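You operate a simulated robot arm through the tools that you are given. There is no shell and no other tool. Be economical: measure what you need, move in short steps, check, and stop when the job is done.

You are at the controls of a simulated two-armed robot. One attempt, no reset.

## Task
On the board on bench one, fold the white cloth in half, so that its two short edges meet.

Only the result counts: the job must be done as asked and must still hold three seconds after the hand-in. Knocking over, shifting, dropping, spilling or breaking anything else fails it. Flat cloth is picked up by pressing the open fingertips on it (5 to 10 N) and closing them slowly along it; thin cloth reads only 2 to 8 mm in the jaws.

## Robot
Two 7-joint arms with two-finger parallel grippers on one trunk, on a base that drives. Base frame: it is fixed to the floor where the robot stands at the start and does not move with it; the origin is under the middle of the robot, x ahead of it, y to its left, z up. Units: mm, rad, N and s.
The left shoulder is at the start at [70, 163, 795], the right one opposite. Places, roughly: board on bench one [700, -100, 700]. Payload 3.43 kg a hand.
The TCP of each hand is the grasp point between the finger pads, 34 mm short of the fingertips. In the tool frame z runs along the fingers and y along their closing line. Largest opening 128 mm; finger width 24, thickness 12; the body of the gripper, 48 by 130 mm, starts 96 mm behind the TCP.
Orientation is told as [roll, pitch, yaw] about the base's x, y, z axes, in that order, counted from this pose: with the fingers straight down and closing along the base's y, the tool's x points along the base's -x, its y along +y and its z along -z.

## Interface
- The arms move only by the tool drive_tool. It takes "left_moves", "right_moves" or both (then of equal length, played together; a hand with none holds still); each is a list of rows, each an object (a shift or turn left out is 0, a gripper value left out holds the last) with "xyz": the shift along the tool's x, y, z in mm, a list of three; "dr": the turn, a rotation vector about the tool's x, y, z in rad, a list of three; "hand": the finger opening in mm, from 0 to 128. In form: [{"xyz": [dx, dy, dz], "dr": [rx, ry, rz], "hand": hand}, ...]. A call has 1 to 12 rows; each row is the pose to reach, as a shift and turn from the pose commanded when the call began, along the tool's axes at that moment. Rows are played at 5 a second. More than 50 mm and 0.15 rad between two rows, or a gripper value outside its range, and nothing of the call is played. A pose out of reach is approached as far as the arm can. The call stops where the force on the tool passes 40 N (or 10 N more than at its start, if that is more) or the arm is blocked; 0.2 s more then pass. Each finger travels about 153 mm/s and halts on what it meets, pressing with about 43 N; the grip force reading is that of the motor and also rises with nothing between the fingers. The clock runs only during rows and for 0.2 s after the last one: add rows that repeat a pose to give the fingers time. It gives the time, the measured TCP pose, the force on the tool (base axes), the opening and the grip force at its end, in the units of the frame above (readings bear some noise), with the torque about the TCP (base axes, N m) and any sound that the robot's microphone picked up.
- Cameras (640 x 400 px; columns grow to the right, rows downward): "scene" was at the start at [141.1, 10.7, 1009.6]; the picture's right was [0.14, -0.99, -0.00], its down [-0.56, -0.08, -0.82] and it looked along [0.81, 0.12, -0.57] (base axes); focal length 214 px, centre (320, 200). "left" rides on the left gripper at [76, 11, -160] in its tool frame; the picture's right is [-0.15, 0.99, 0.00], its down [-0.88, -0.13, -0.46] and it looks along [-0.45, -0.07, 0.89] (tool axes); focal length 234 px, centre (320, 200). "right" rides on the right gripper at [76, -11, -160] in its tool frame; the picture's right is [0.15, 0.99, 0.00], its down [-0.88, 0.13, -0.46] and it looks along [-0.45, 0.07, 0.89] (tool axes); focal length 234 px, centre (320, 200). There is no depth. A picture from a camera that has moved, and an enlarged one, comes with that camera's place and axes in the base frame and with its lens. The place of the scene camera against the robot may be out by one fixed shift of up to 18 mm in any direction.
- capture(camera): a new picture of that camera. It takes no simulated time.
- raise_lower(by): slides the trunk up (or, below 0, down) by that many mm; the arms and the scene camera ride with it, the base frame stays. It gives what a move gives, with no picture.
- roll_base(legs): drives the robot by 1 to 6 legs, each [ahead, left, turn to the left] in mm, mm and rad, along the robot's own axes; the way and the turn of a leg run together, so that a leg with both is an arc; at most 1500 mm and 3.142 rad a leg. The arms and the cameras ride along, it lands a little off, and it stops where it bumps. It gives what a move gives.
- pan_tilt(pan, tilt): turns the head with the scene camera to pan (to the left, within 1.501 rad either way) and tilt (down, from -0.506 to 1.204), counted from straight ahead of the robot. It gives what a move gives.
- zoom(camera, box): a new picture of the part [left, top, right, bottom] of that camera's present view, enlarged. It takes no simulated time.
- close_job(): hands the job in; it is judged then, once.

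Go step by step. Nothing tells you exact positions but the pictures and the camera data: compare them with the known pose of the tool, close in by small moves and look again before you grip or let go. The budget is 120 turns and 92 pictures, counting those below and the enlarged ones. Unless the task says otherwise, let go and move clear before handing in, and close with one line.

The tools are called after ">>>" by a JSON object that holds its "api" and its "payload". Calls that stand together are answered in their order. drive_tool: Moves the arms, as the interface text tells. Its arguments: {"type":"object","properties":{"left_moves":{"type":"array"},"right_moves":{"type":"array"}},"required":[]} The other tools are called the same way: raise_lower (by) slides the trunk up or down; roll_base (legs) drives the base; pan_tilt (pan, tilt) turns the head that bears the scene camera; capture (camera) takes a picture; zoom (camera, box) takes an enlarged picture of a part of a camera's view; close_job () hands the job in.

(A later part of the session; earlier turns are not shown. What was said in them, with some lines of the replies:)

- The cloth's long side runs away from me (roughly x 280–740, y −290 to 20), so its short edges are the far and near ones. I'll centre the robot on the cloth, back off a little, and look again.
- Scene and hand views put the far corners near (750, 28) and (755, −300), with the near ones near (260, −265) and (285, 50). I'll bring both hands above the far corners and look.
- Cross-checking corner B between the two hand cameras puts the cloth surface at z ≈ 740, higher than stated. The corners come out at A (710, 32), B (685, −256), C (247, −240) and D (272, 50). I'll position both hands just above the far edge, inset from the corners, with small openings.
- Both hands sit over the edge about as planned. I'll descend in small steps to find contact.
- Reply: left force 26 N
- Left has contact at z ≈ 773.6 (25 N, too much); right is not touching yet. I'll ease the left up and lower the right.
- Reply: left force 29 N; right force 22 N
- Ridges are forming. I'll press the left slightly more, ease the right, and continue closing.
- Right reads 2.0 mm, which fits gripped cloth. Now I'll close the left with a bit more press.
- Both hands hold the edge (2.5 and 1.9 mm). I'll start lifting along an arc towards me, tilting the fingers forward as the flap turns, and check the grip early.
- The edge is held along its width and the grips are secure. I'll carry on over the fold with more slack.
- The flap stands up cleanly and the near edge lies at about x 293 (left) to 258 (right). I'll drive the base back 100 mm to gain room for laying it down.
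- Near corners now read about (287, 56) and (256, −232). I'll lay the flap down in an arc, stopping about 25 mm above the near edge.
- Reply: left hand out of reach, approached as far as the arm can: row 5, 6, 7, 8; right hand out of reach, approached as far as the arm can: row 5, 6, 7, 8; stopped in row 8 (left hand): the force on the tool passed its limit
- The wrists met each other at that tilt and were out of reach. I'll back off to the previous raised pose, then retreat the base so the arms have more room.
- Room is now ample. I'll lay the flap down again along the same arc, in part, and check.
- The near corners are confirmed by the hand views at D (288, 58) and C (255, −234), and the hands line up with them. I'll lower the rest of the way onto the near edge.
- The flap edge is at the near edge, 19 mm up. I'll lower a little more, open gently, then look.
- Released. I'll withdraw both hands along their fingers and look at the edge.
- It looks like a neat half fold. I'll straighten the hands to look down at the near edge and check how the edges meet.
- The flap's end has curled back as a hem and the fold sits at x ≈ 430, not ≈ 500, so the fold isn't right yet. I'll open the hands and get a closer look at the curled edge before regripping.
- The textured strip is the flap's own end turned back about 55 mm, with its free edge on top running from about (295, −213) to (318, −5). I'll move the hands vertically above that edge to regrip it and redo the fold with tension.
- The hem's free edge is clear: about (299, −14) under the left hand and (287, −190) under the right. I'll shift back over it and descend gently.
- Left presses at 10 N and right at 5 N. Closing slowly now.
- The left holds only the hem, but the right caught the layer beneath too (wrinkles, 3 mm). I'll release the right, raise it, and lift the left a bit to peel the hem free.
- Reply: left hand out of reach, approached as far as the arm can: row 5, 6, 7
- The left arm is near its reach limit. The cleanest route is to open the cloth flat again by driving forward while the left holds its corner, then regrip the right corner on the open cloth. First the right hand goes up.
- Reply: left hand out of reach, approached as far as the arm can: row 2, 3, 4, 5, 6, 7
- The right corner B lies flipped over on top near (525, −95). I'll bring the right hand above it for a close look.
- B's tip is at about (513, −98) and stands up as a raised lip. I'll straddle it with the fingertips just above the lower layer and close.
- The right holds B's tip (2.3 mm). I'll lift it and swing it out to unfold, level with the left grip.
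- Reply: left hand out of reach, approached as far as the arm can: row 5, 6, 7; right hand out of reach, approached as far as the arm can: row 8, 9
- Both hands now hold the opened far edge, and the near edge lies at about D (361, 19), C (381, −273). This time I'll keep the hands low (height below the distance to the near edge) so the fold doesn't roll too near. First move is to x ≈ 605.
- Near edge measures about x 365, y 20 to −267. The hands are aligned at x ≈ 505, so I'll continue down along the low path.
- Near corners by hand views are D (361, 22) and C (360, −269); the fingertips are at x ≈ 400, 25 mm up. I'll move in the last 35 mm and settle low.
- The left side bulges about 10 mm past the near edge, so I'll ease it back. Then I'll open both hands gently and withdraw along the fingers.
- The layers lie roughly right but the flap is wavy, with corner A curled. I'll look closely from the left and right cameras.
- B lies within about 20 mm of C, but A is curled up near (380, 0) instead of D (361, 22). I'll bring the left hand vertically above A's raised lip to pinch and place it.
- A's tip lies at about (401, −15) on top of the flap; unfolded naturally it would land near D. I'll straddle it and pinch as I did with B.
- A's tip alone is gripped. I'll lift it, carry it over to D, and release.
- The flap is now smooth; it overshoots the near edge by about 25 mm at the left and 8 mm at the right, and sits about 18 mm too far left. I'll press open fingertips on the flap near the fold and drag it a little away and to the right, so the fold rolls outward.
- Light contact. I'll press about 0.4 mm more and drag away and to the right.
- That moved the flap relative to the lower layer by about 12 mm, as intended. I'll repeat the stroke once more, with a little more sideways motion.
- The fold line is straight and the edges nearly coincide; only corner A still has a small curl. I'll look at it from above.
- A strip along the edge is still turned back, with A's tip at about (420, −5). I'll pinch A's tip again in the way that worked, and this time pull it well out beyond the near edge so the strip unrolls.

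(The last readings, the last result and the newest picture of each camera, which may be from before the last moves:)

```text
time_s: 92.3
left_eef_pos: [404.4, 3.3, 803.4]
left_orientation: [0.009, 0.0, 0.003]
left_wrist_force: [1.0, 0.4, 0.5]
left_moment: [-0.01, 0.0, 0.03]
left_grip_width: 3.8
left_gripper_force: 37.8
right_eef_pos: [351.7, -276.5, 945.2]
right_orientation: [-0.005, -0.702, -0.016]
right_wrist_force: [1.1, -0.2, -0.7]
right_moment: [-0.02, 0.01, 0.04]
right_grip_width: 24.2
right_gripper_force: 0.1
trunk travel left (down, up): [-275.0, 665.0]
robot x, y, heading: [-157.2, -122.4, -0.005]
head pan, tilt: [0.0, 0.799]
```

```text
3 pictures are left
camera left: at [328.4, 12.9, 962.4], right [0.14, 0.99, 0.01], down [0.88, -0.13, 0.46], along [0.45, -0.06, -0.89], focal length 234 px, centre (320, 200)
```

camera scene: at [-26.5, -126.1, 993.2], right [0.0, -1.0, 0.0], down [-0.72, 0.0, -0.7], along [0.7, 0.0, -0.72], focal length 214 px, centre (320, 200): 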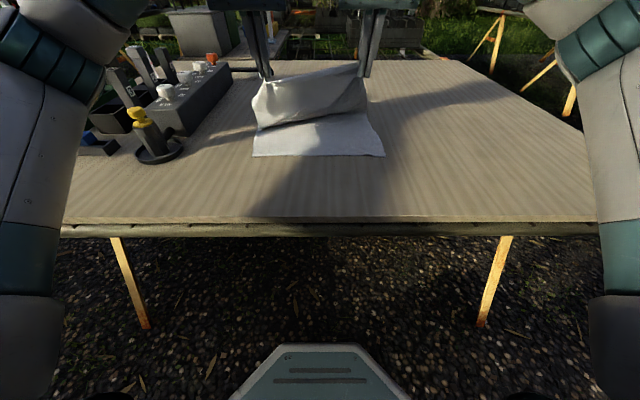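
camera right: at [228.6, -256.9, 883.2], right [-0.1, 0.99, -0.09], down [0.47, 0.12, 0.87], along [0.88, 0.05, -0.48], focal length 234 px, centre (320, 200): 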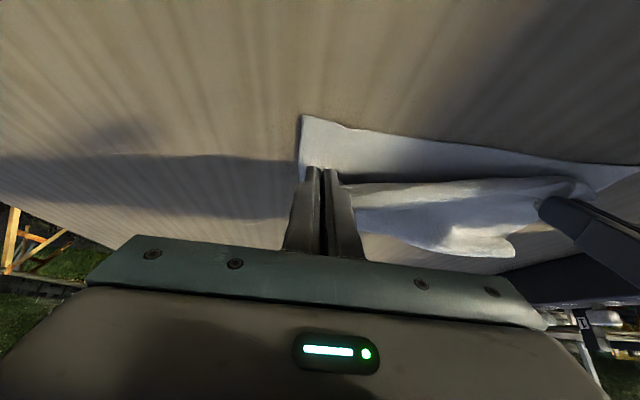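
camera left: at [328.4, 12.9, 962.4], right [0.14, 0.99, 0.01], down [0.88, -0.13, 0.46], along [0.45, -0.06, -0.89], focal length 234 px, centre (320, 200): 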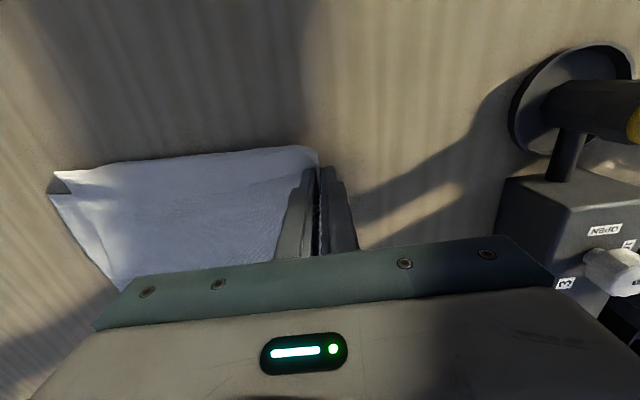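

A is lifted alone. I'll set it down at D (≈ 402, 12) while still holding it, and bring the right hand over flap corner B, which sits about 25 mm off C (≈ 396, −281).

>>> {"api": "drive_tool", "payload": {"left_moves": [{"xyz": [2, 3, 4]}, {"xyz": [5, 9, 10]}, {"xyz": [5, 9, 16]}, {"xyz": [5, 9, 22]}, {"xyz": [5, 9, 22]}, {"xyz": [5, 9, 22]}, {"xyz": [5, 9, 22]}], "right_moves": [{"xyz": [12, 4, 21], "dr": [0, 0.117, 0], "hand": 40}, {"xyz": [25, 9, 42], "dr": [0, 0.234, 0]}, {"xyz": [38, 13, 63], "dr": [0, 0.351, 0]}, {"xyz": [50, 17, 84], "dr": [0, 0.468, 0]}, {"xyz": [63, 21, 105], "dr": [0, 0.585, 0]}, {"xyz": [75, 26, 126], "dr": [0, 0.702, 0]}, {"xyz": [75, 26, 126], "dr": [0, 0.702, 0]}]}}

>>> {"api": "zoom", "payload": {"camera": "right", "box": [160, 20, 512, 240]}}

```text
time_s: 93.9
left_eef_pos: [399.8, 11.6, 784.0]
left_orientation: [0.009, -0.002, 0.005]
left_wrist_force: [0.3, 0.9, 0.6]
left_moment: [0.01, -0.04, 0.03]
left_grip_width: 3.8
left_gripper_force: 38.5
right_eef_pos: [373.2, -250.0, 797.5]
right_orientation: [-0.002, 0.002, -0.018]
right_wrist_force: [-0.2, 1.2, 0.3]
right_moment: [0.0, -0.02, 0.01]
right_grip_width: 40.1
right_gripper_force: 0.0
trunk travel left (down, up): [-275.0, 665.0]
robot x, y, heading: [-158.6, -123.0, -0.008]
head pan, tilt: [0.0, 0.799]
```

```text
1.82 times, centred on (336, 130) of right
camera zoom: at [297.4, -260.4, 958.0], right [-0.13, 0.99, 0.0], down [0.88, 0.12, 0.45], along [0.45, 0.05, -0.89], focal length 426 px, centre (291, 327)
```

zoom: 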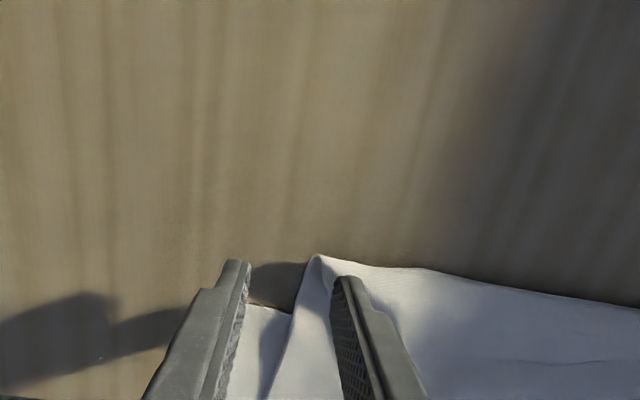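

B's flap corner is at (363, −240) and C at (397, −273). The fingers there are over the flap only, so I'll pinch B.

>>> {"api": "drive_tool", "payload": {"right_moves": [{"xyz": [0, 6, 10], "hand": 40}, {"xyz": [0, 6, 18]}, {"xyz": [0, 6, 22]}, {"xyz": [0, 6, 22.5], "hand": 34}, {"xyz": [0, 6, 22.5], "hand": 28}, {"xyz": [0, 6, 22.5], "hand": 22}, {"xyz": [0, 6, 22.5], "hand": 16}, {"xyz": [0, 6, 22.5], "hand": 10}, {"xyz": [0, 6, 22.5], "hand": 5}, {"xyz": [0, 6, 22.5], "hand": 0}, {"xyz": [0, 6, 22.5], "hand": 0}]}}

```text
time_s: 96.3
left_eef_pos: [399.3, 12.1, 784.9]
left_orientation: [0.009, -0.002, 0.005]
left_wrist_force: [-0.8, -0.2, -1.3]
left_moment: [-0.02, 0.01, 0.04]
left_grip_width: 3.6
left_gripper_force: 37.7
right_eef_pos: [373.0, -245.6, 773.7]
right_orientation: [-0.005, 0.001, -0.019]
right_wrist_force: [0.1, 1.3, 7.9]
right_moment: [0.07, 0.03, 0.04]
right_grip_width: 0.0
right_gripper_force: 33.3
trunk travel left (down, up): [-275.0, 665.0]
robot x, y, heading: [-160.5, -124.2, -0.011]
head pan, tilt: [0.0, 0.799]
```

Missed (0 mm): one finger was off the cloth. I'll shift 24 mm left so both fingertips are on the flap, press, and close.

>>> {"api": "drive_tool", "payload": {"right_moves": [{"xyz": [0, 0, -15], "hand": 0}, {"xyz": [-2, 12, -18], "hand": 34}, {"xyz": [-4, 25, -18], "hand": 34}, {"xyz": [-4, 25, -10]}, {"xyz": [-4, 25, -4]}, {"xyz": [-4, 25, -1]}, {"xyz": [-4, 25, 0]}]}}

```text
time_s: 97.9
left_eef_pos: [399.8, 12.1, 783.5]
left_orientation: [0.012, -0.003, 0.005]
left_wrist_force: [0.2, -0.6, -0.2]
left_moment: [0.02, 0.01, 0.02]
left_grip_width: 3.6
left_gripper_force: 38.3
right_eef_pos: [377.8, -221.2, 774.9]
right_orientation: [-0.004, -0.002, -0.02]
right_wrist_force: [-0.3, 0.1, 3.3]
right_moment: [0.02, 0.02, -0.02]
right_grip_width: 34.0
right_gripper_force: 0.1
trunk travel left (down, up): [-275.0, 665.0]
robot x, y, heading: [-162.8, -123.6, -0.01]
head pan, tilt: [0.0, 0.799]
```

>>> {"api": "drive_tool", "payload": {"right_moves": [{"xyz": [0, 0, 0.3]}, {"xyz": [0, 0, 0.4], "hand": 30}, {"xyz": [0, 0, 0.4], "hand": 26}, {"xyz": [0, 0, 0.4], "hand": 22}, {"xyz": [0, 0, 0.4], "hand": 18}, {"xyz": [0, 0, 0.4], "hand": 14}, {"xyz": [0, 0, 0.3], "hand": 10}, {"xyz": [0, 0, 0.2], "hand": 6}, {"xyz": [0, 0, 0.2], "hand": 3}, {"xyz": [0, 0, 0.2], "hand": 0}, {"xyz": [0, 0, 0.2], "hand": 0}]}}

```text
time_s: 100.3
left_eef_pos: [400.2, 11.9, 785.2]
left_orientation: [0.008, -0.002, 0.006]
left_wrist_force: [0.9, -0.5, -0.9]
left_moment: [0.0, -0.01, 0.02]
left_grip_width: 3.5
left_gripper_force: 37.7
right_eef_pos: [378.9, -222.4, 774.6]
right_orientation: [-0.005, 0.0, -0.019]
right_wrist_force: [-2.0, 0.0, 5.4]
right_moment: [-0.02, 0.04, 0.01]
right_grip_width: 1.3
right_gripper_force: 36.1
trunk travel left (down, up): [-275.0, 665.0]
robot x, y, heading: [-159.5, -121.8, -0.005]
head pan, tilt: [0.0, 0.799]
```

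Reads 1.3 mm, so cloth is likely held. I'll lift it slightly and shift it back and right towards C, watching the force.

>>> {"api": "drive_tool", "payload": {"right_moves": [{"xyz": [0, 0, -8]}, {"xyz": [-8, -5, -16]}, {"xyz": [-18, -10, -18]}, {"xyz": [-26, -14, -16]}, {"xyz": [-33, -18, -10]}, {"xyz": [-33, -18, -6]}, {"xyz": [-33, -18, -6]}]}}

>>> {"api": "capture", "payload": {"camera": "right"}}

```text
time_s: 101.9
left_eef_pos: [399.6, 11.5, 785.5]
left_orientation: [0.007, -0.002, 0.005]
left_wrist_force: [1.3, -9.3, 0.0]
left_moment: [-0.32, -0.07, 0.18]
left_grip_width: 3.7
left_gripper_force: 38.0
right_eef_pos: [411.2, -239.6, 782.7]
right_orientation: [-0.005, 0.001, -0.019]
right_wrist_force: [-0.7, 8.7, 0.5]
right_moment: [0.29, 0.03, 0.15]
right_grip_width: 1.3
right_gripper_force: 36.1
trunk travel left (down, up): [-275.0, 665.0]
robot x, y, heading: [-161.7, -126.0, -0.006]
head pan, tilt: [0.0, 0.799]
```

```text
1 pictures are left
camera right: at [334.6, -248.7, 942.3], right [-0.13, 0.99, 0.0], down [0.88, 0.12, 0.46], along [0.45, 0.06, -0.89], focal length 234 px, centre (320, 200)
```

right: 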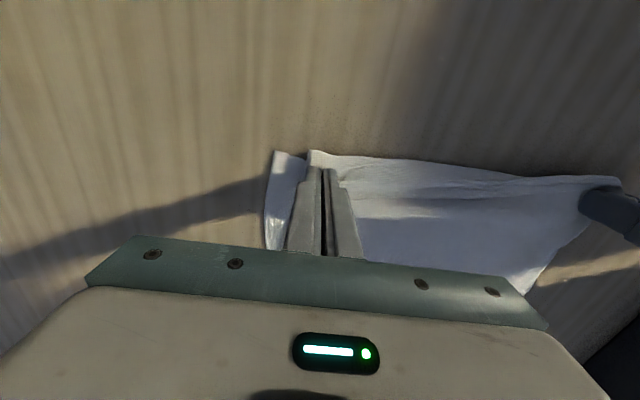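

The edge is now taut and straight along the near edge, with B about 32 mm short of C in y (partly taken up by the pinches). I'll shift both hands 8 mm right, lower, release gently, and lift straight up.

>>> {"api": "drive_tool", "payload": {"left_moves": [{"xyz": [0, -4, 0]}, {"xyz": [0, -8, 3]}, {"xyz": [0, -8, 6]}, {"xyz": [0, -8, 6]}, {"xyz": [0, -8, 6], "hand": 8}, {"xyz": [0, -8, 6], "hand": 14}, {"xyz": [0, -8, 6], "hand": 22}, {"xyz": [0, -8, 6], "hand": 28}, {"xyz": [0, -8, -10]}, {"xyz": [0, -8, -30]}, {"xyz": [0, -8, -60]}, {"xyz": [0, 0, -100]}], "right_moves": [{"xyz": [0, -4, 0]}, {"xyz": [0, -8, 3]}, {"xyz": [0, -8, 5]}, {"xyz": [0, -8, 5]}, {"xyz": [0, -8, 5], "hand": 8}, {"xyz": [0, -8, 5], "hand": 14}, {"xyz": [0, -8, 5], "hand": 22}, {"xyz": [0, -8, 5], "hand": 28}, {"xyz": [0, -8, -10]}, {"xyz": [0, -8, -30]}, {"xyz": [0, -8, -60]}, {"xyz": [0, -10, -100]}]}}

```text
time_s: 104.5
left_eef_pos: [400.5, 11.4, 887.8]
left_orientation: [0.009, -0.002, 0.004]
left_wrist_force: [-0.1, -0.1, -0.3]
left_moment: [-0.03, 0.02, 0.03]
left_grip_width: 27.8
left_gripper_force: 0.0
right_eef_pos: [408.9, -248.3, 882.8]
right_orientation: [-0.006, -0.002, -0.017]
right_wrist_force: [-0.7, -0.3, 0.3]
right_moment: [0.03, -0.01, -0.01]
right_grip_width: 28.3
right_gripper_force: 0.1
trunk travel left (down, up): [-275.0, 665.0]
robot x, y, heading: [-159.3, -124.2, -0.003]
head pan, tilt: [0.0, 0.799]
```

Released. I'll move the hands clear, outward and up, and take the last picture.

>>> {"api": "drive_tool", "payload": {"left_moves": [{"xyz": [15, 15, -25]}, {"xyz": [30, 30, -50]}, {"xyz": [50, 45, -75]}, {"xyz": [70, 60, -100]}], "right_moves": [{"xyz": [15, -20, -25]}, {"xyz": [30, -45, -50]}, {"xyz": [50, -70, -75]}, {"xyz": [70, -95, -100]}]}}

>>> {"api": "zoom", "payload": {"camera": "scene", "box": [216, 70, 408, 190]}}

```text
time_s: 105.5
left_eef_pos: [329.0, 71.7, 987.6]
left_orientation: [0.009, -0.004, 0.003]
left_wrist_force: [-0.6, -0.5, 0.5]
left_moment: [0.0, -0.05, 0.03]
left_grip_width: 28.0
left_gripper_force: 0.0
right_eef_pos: [334.8, -343.4, 980.4]
right_orientation: [-0.004, -0.003, -0.021]
right_wrist_force: [-0.2, -0.7, 0.8]
right_moment: [0.03, -0.04, -0.01]
right_grip_width: 27.9
right_gripper_force: 0.1
trunk travel left (down, up): [-275.0, 665.0]
robot x, y, heading: [-161.1, -124.8, -0.007]
head pan, tilt: [0.0, 0.799]
```

```text
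3.33 times, centred on (312, 130) of scene
camera zoom: at [-27.4, -126.4, 993.3], right [0.0, -1.0, 0.0], down [-0.72, 0.0, -0.7], along [0.7, 0.0, -0.72], focal length 715 px, centre (347, 433)
```

zoom: 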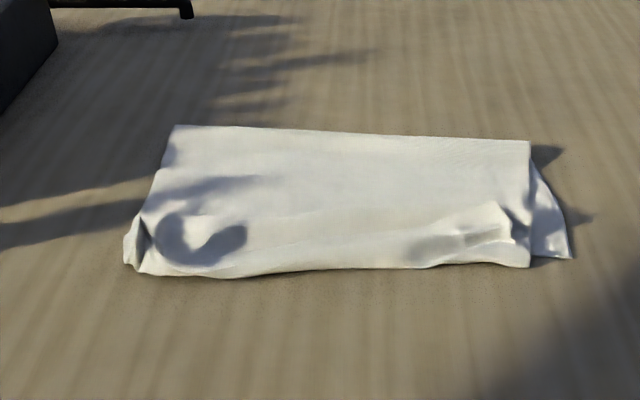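

The fold holds: the edges align in x, with B about 28 mm short of C sideways because of a leftover wrinkle. I'll smooth that wrinkle outward with one light stroke of the right fingertips.

>>> {"api": "drive_tool", "payload": {"right_moves": [{"xyz": [-13, 24, 20], "hand": 30}, {"xyz": [-26, 48, 40]}, {"xyz": [-39, 72, 65]}, {"xyz": [-52, 96, 95]}, {"xyz": [-66, 118, 130]}, {"xyz": [-80, 135, 165]}, {"xyz": [-90, 145, 192]}, {"xyz": [-90, 145, 199]}, {"xyz": [-90, 145, 202]}, {"xyz": [-90, 145, 202]}]}}

```text
time_s: 107.7
left_eef_pos: [332.0, 72.4, 987.0]
left_orientation: [0.008, -0.003, 0.005]
left_wrist_force: [0.4, 0.2, 0.1]
left_moment: [-0.04, 0.02, 0.01]
left_grip_width: 27.9
left_gripper_force: 0.0
right_eef_pos: [431.1, -199.4, 780.0]
right_orientation: [-0.003, 0.0, -0.02]
right_wrist_force: [0.7, -0.2, 0.2]
right_moment: [0.01, -0.01, -0.03]
right_grip_width: 29.9
right_gripper_force: 0.1
trunk travel left (down, up): [-275.0, 665.0]
robot x, y, heading: [-158.7, -120.5, -0.007]
head pan, tilt: [0.0, 0.799]
```

>>> {"api": "drive_tool", "payload": {"right_moves": [{"xyz": [0, 0, 1.5]}, {"xyz": [0, 0, 3]}, {"xyz": [0, 0, 4.2]}]}}

```text
time_s: 108.5
left_eef_pos: [331.2, 71.1, 985.8]
left_orientation: [0.009, -0.002, 0.005]
left_wrist_force: [-0.9, 1.1, -0.2]
left_moment: [-0.01, 0.0, -0.01]
left_grip_width: 28.0
left_gripper_force: 0.0
right_eef_pos: [432.0, -199.3, 776.0]
right_orientation: [-0.008, -0.001, -0.018]
right_wrist_force: [-1.3, -1.8, 4.3]
right_moment: [0.02, 0.04, 0.01]
right_grip_width: 29.6
right_gripper_force: 0.1
trunk travel left (down, up): [-275.0, 665.0]
robot x, y, heading: [-163.5, -125.1, -0.01]
head pan, tilt: [0.0, 0.799]
```

>>> {"api": "drive_tool", "payload": {"right_moves": [{"xyz": [0, 0, -0.2]}, {"xyz": [0, -5, -0.2]}, {"xyz": [0, -10, -0.2]}, {"xyz": [0, -15, -0.2]}, {"xyz": [0, -20, -0.2]}, {"xyz": [0, -25, -0.2]}, {"xyz": [0, -25, -8]}, {"xyz": [0, -25, -40]}, {"xyz": [10, -40, -80]}, {"xyz": [30, -60, -120]}, {"xyz": [50, -85, -155]}]}}

```text
time_s: 110.9
left_eef_pos: [329.9, 71.6, 987.3]
left_orientation: [0.009, -0.003, 0.005]
left_wrist_force: [-0.1, -1.0, 0.4]
left_moment: [0.01, -0.04, 0.01]
left_grip_width: 28.0
left_gripper_force: 0.0
right_eef_pos: [382.2, -286.6, 930.4]
right_orientation: [-0.004, -0.001, -0.02]
right_wrist_force: [-0.1, -0.5, -1.0]
right_moment: [-0.01, 0.0, 0.0]
right_grip_width: 29.9
right_gripper_force: 0.0
trunk travel left (down, up): [-275.0, 665.0]
robot x, y, heading: [-159.4, -124.2, 0.001]
head pan, tilt: [0.0, 0.799]
```

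The smoothing stroke is done and both hands are clear with nothing held. I'm handing the job in.

>>> {"api": "close_job", "payload": {}}

```text
The job is handed in.
```

I folded the white cloth in half on the board and handed it in, but the two short edges don't meet perfectly. In the last picture they lined up front to back, overhanging by about 10 mm at the left. At the right, one corner was still about 28 mm short sideways because of a wrinkle. I then smoothed that wrinkle with one light stroke, but I had no pictures left to check the result. The cloth has also slid a few centimetres from where it first lay.
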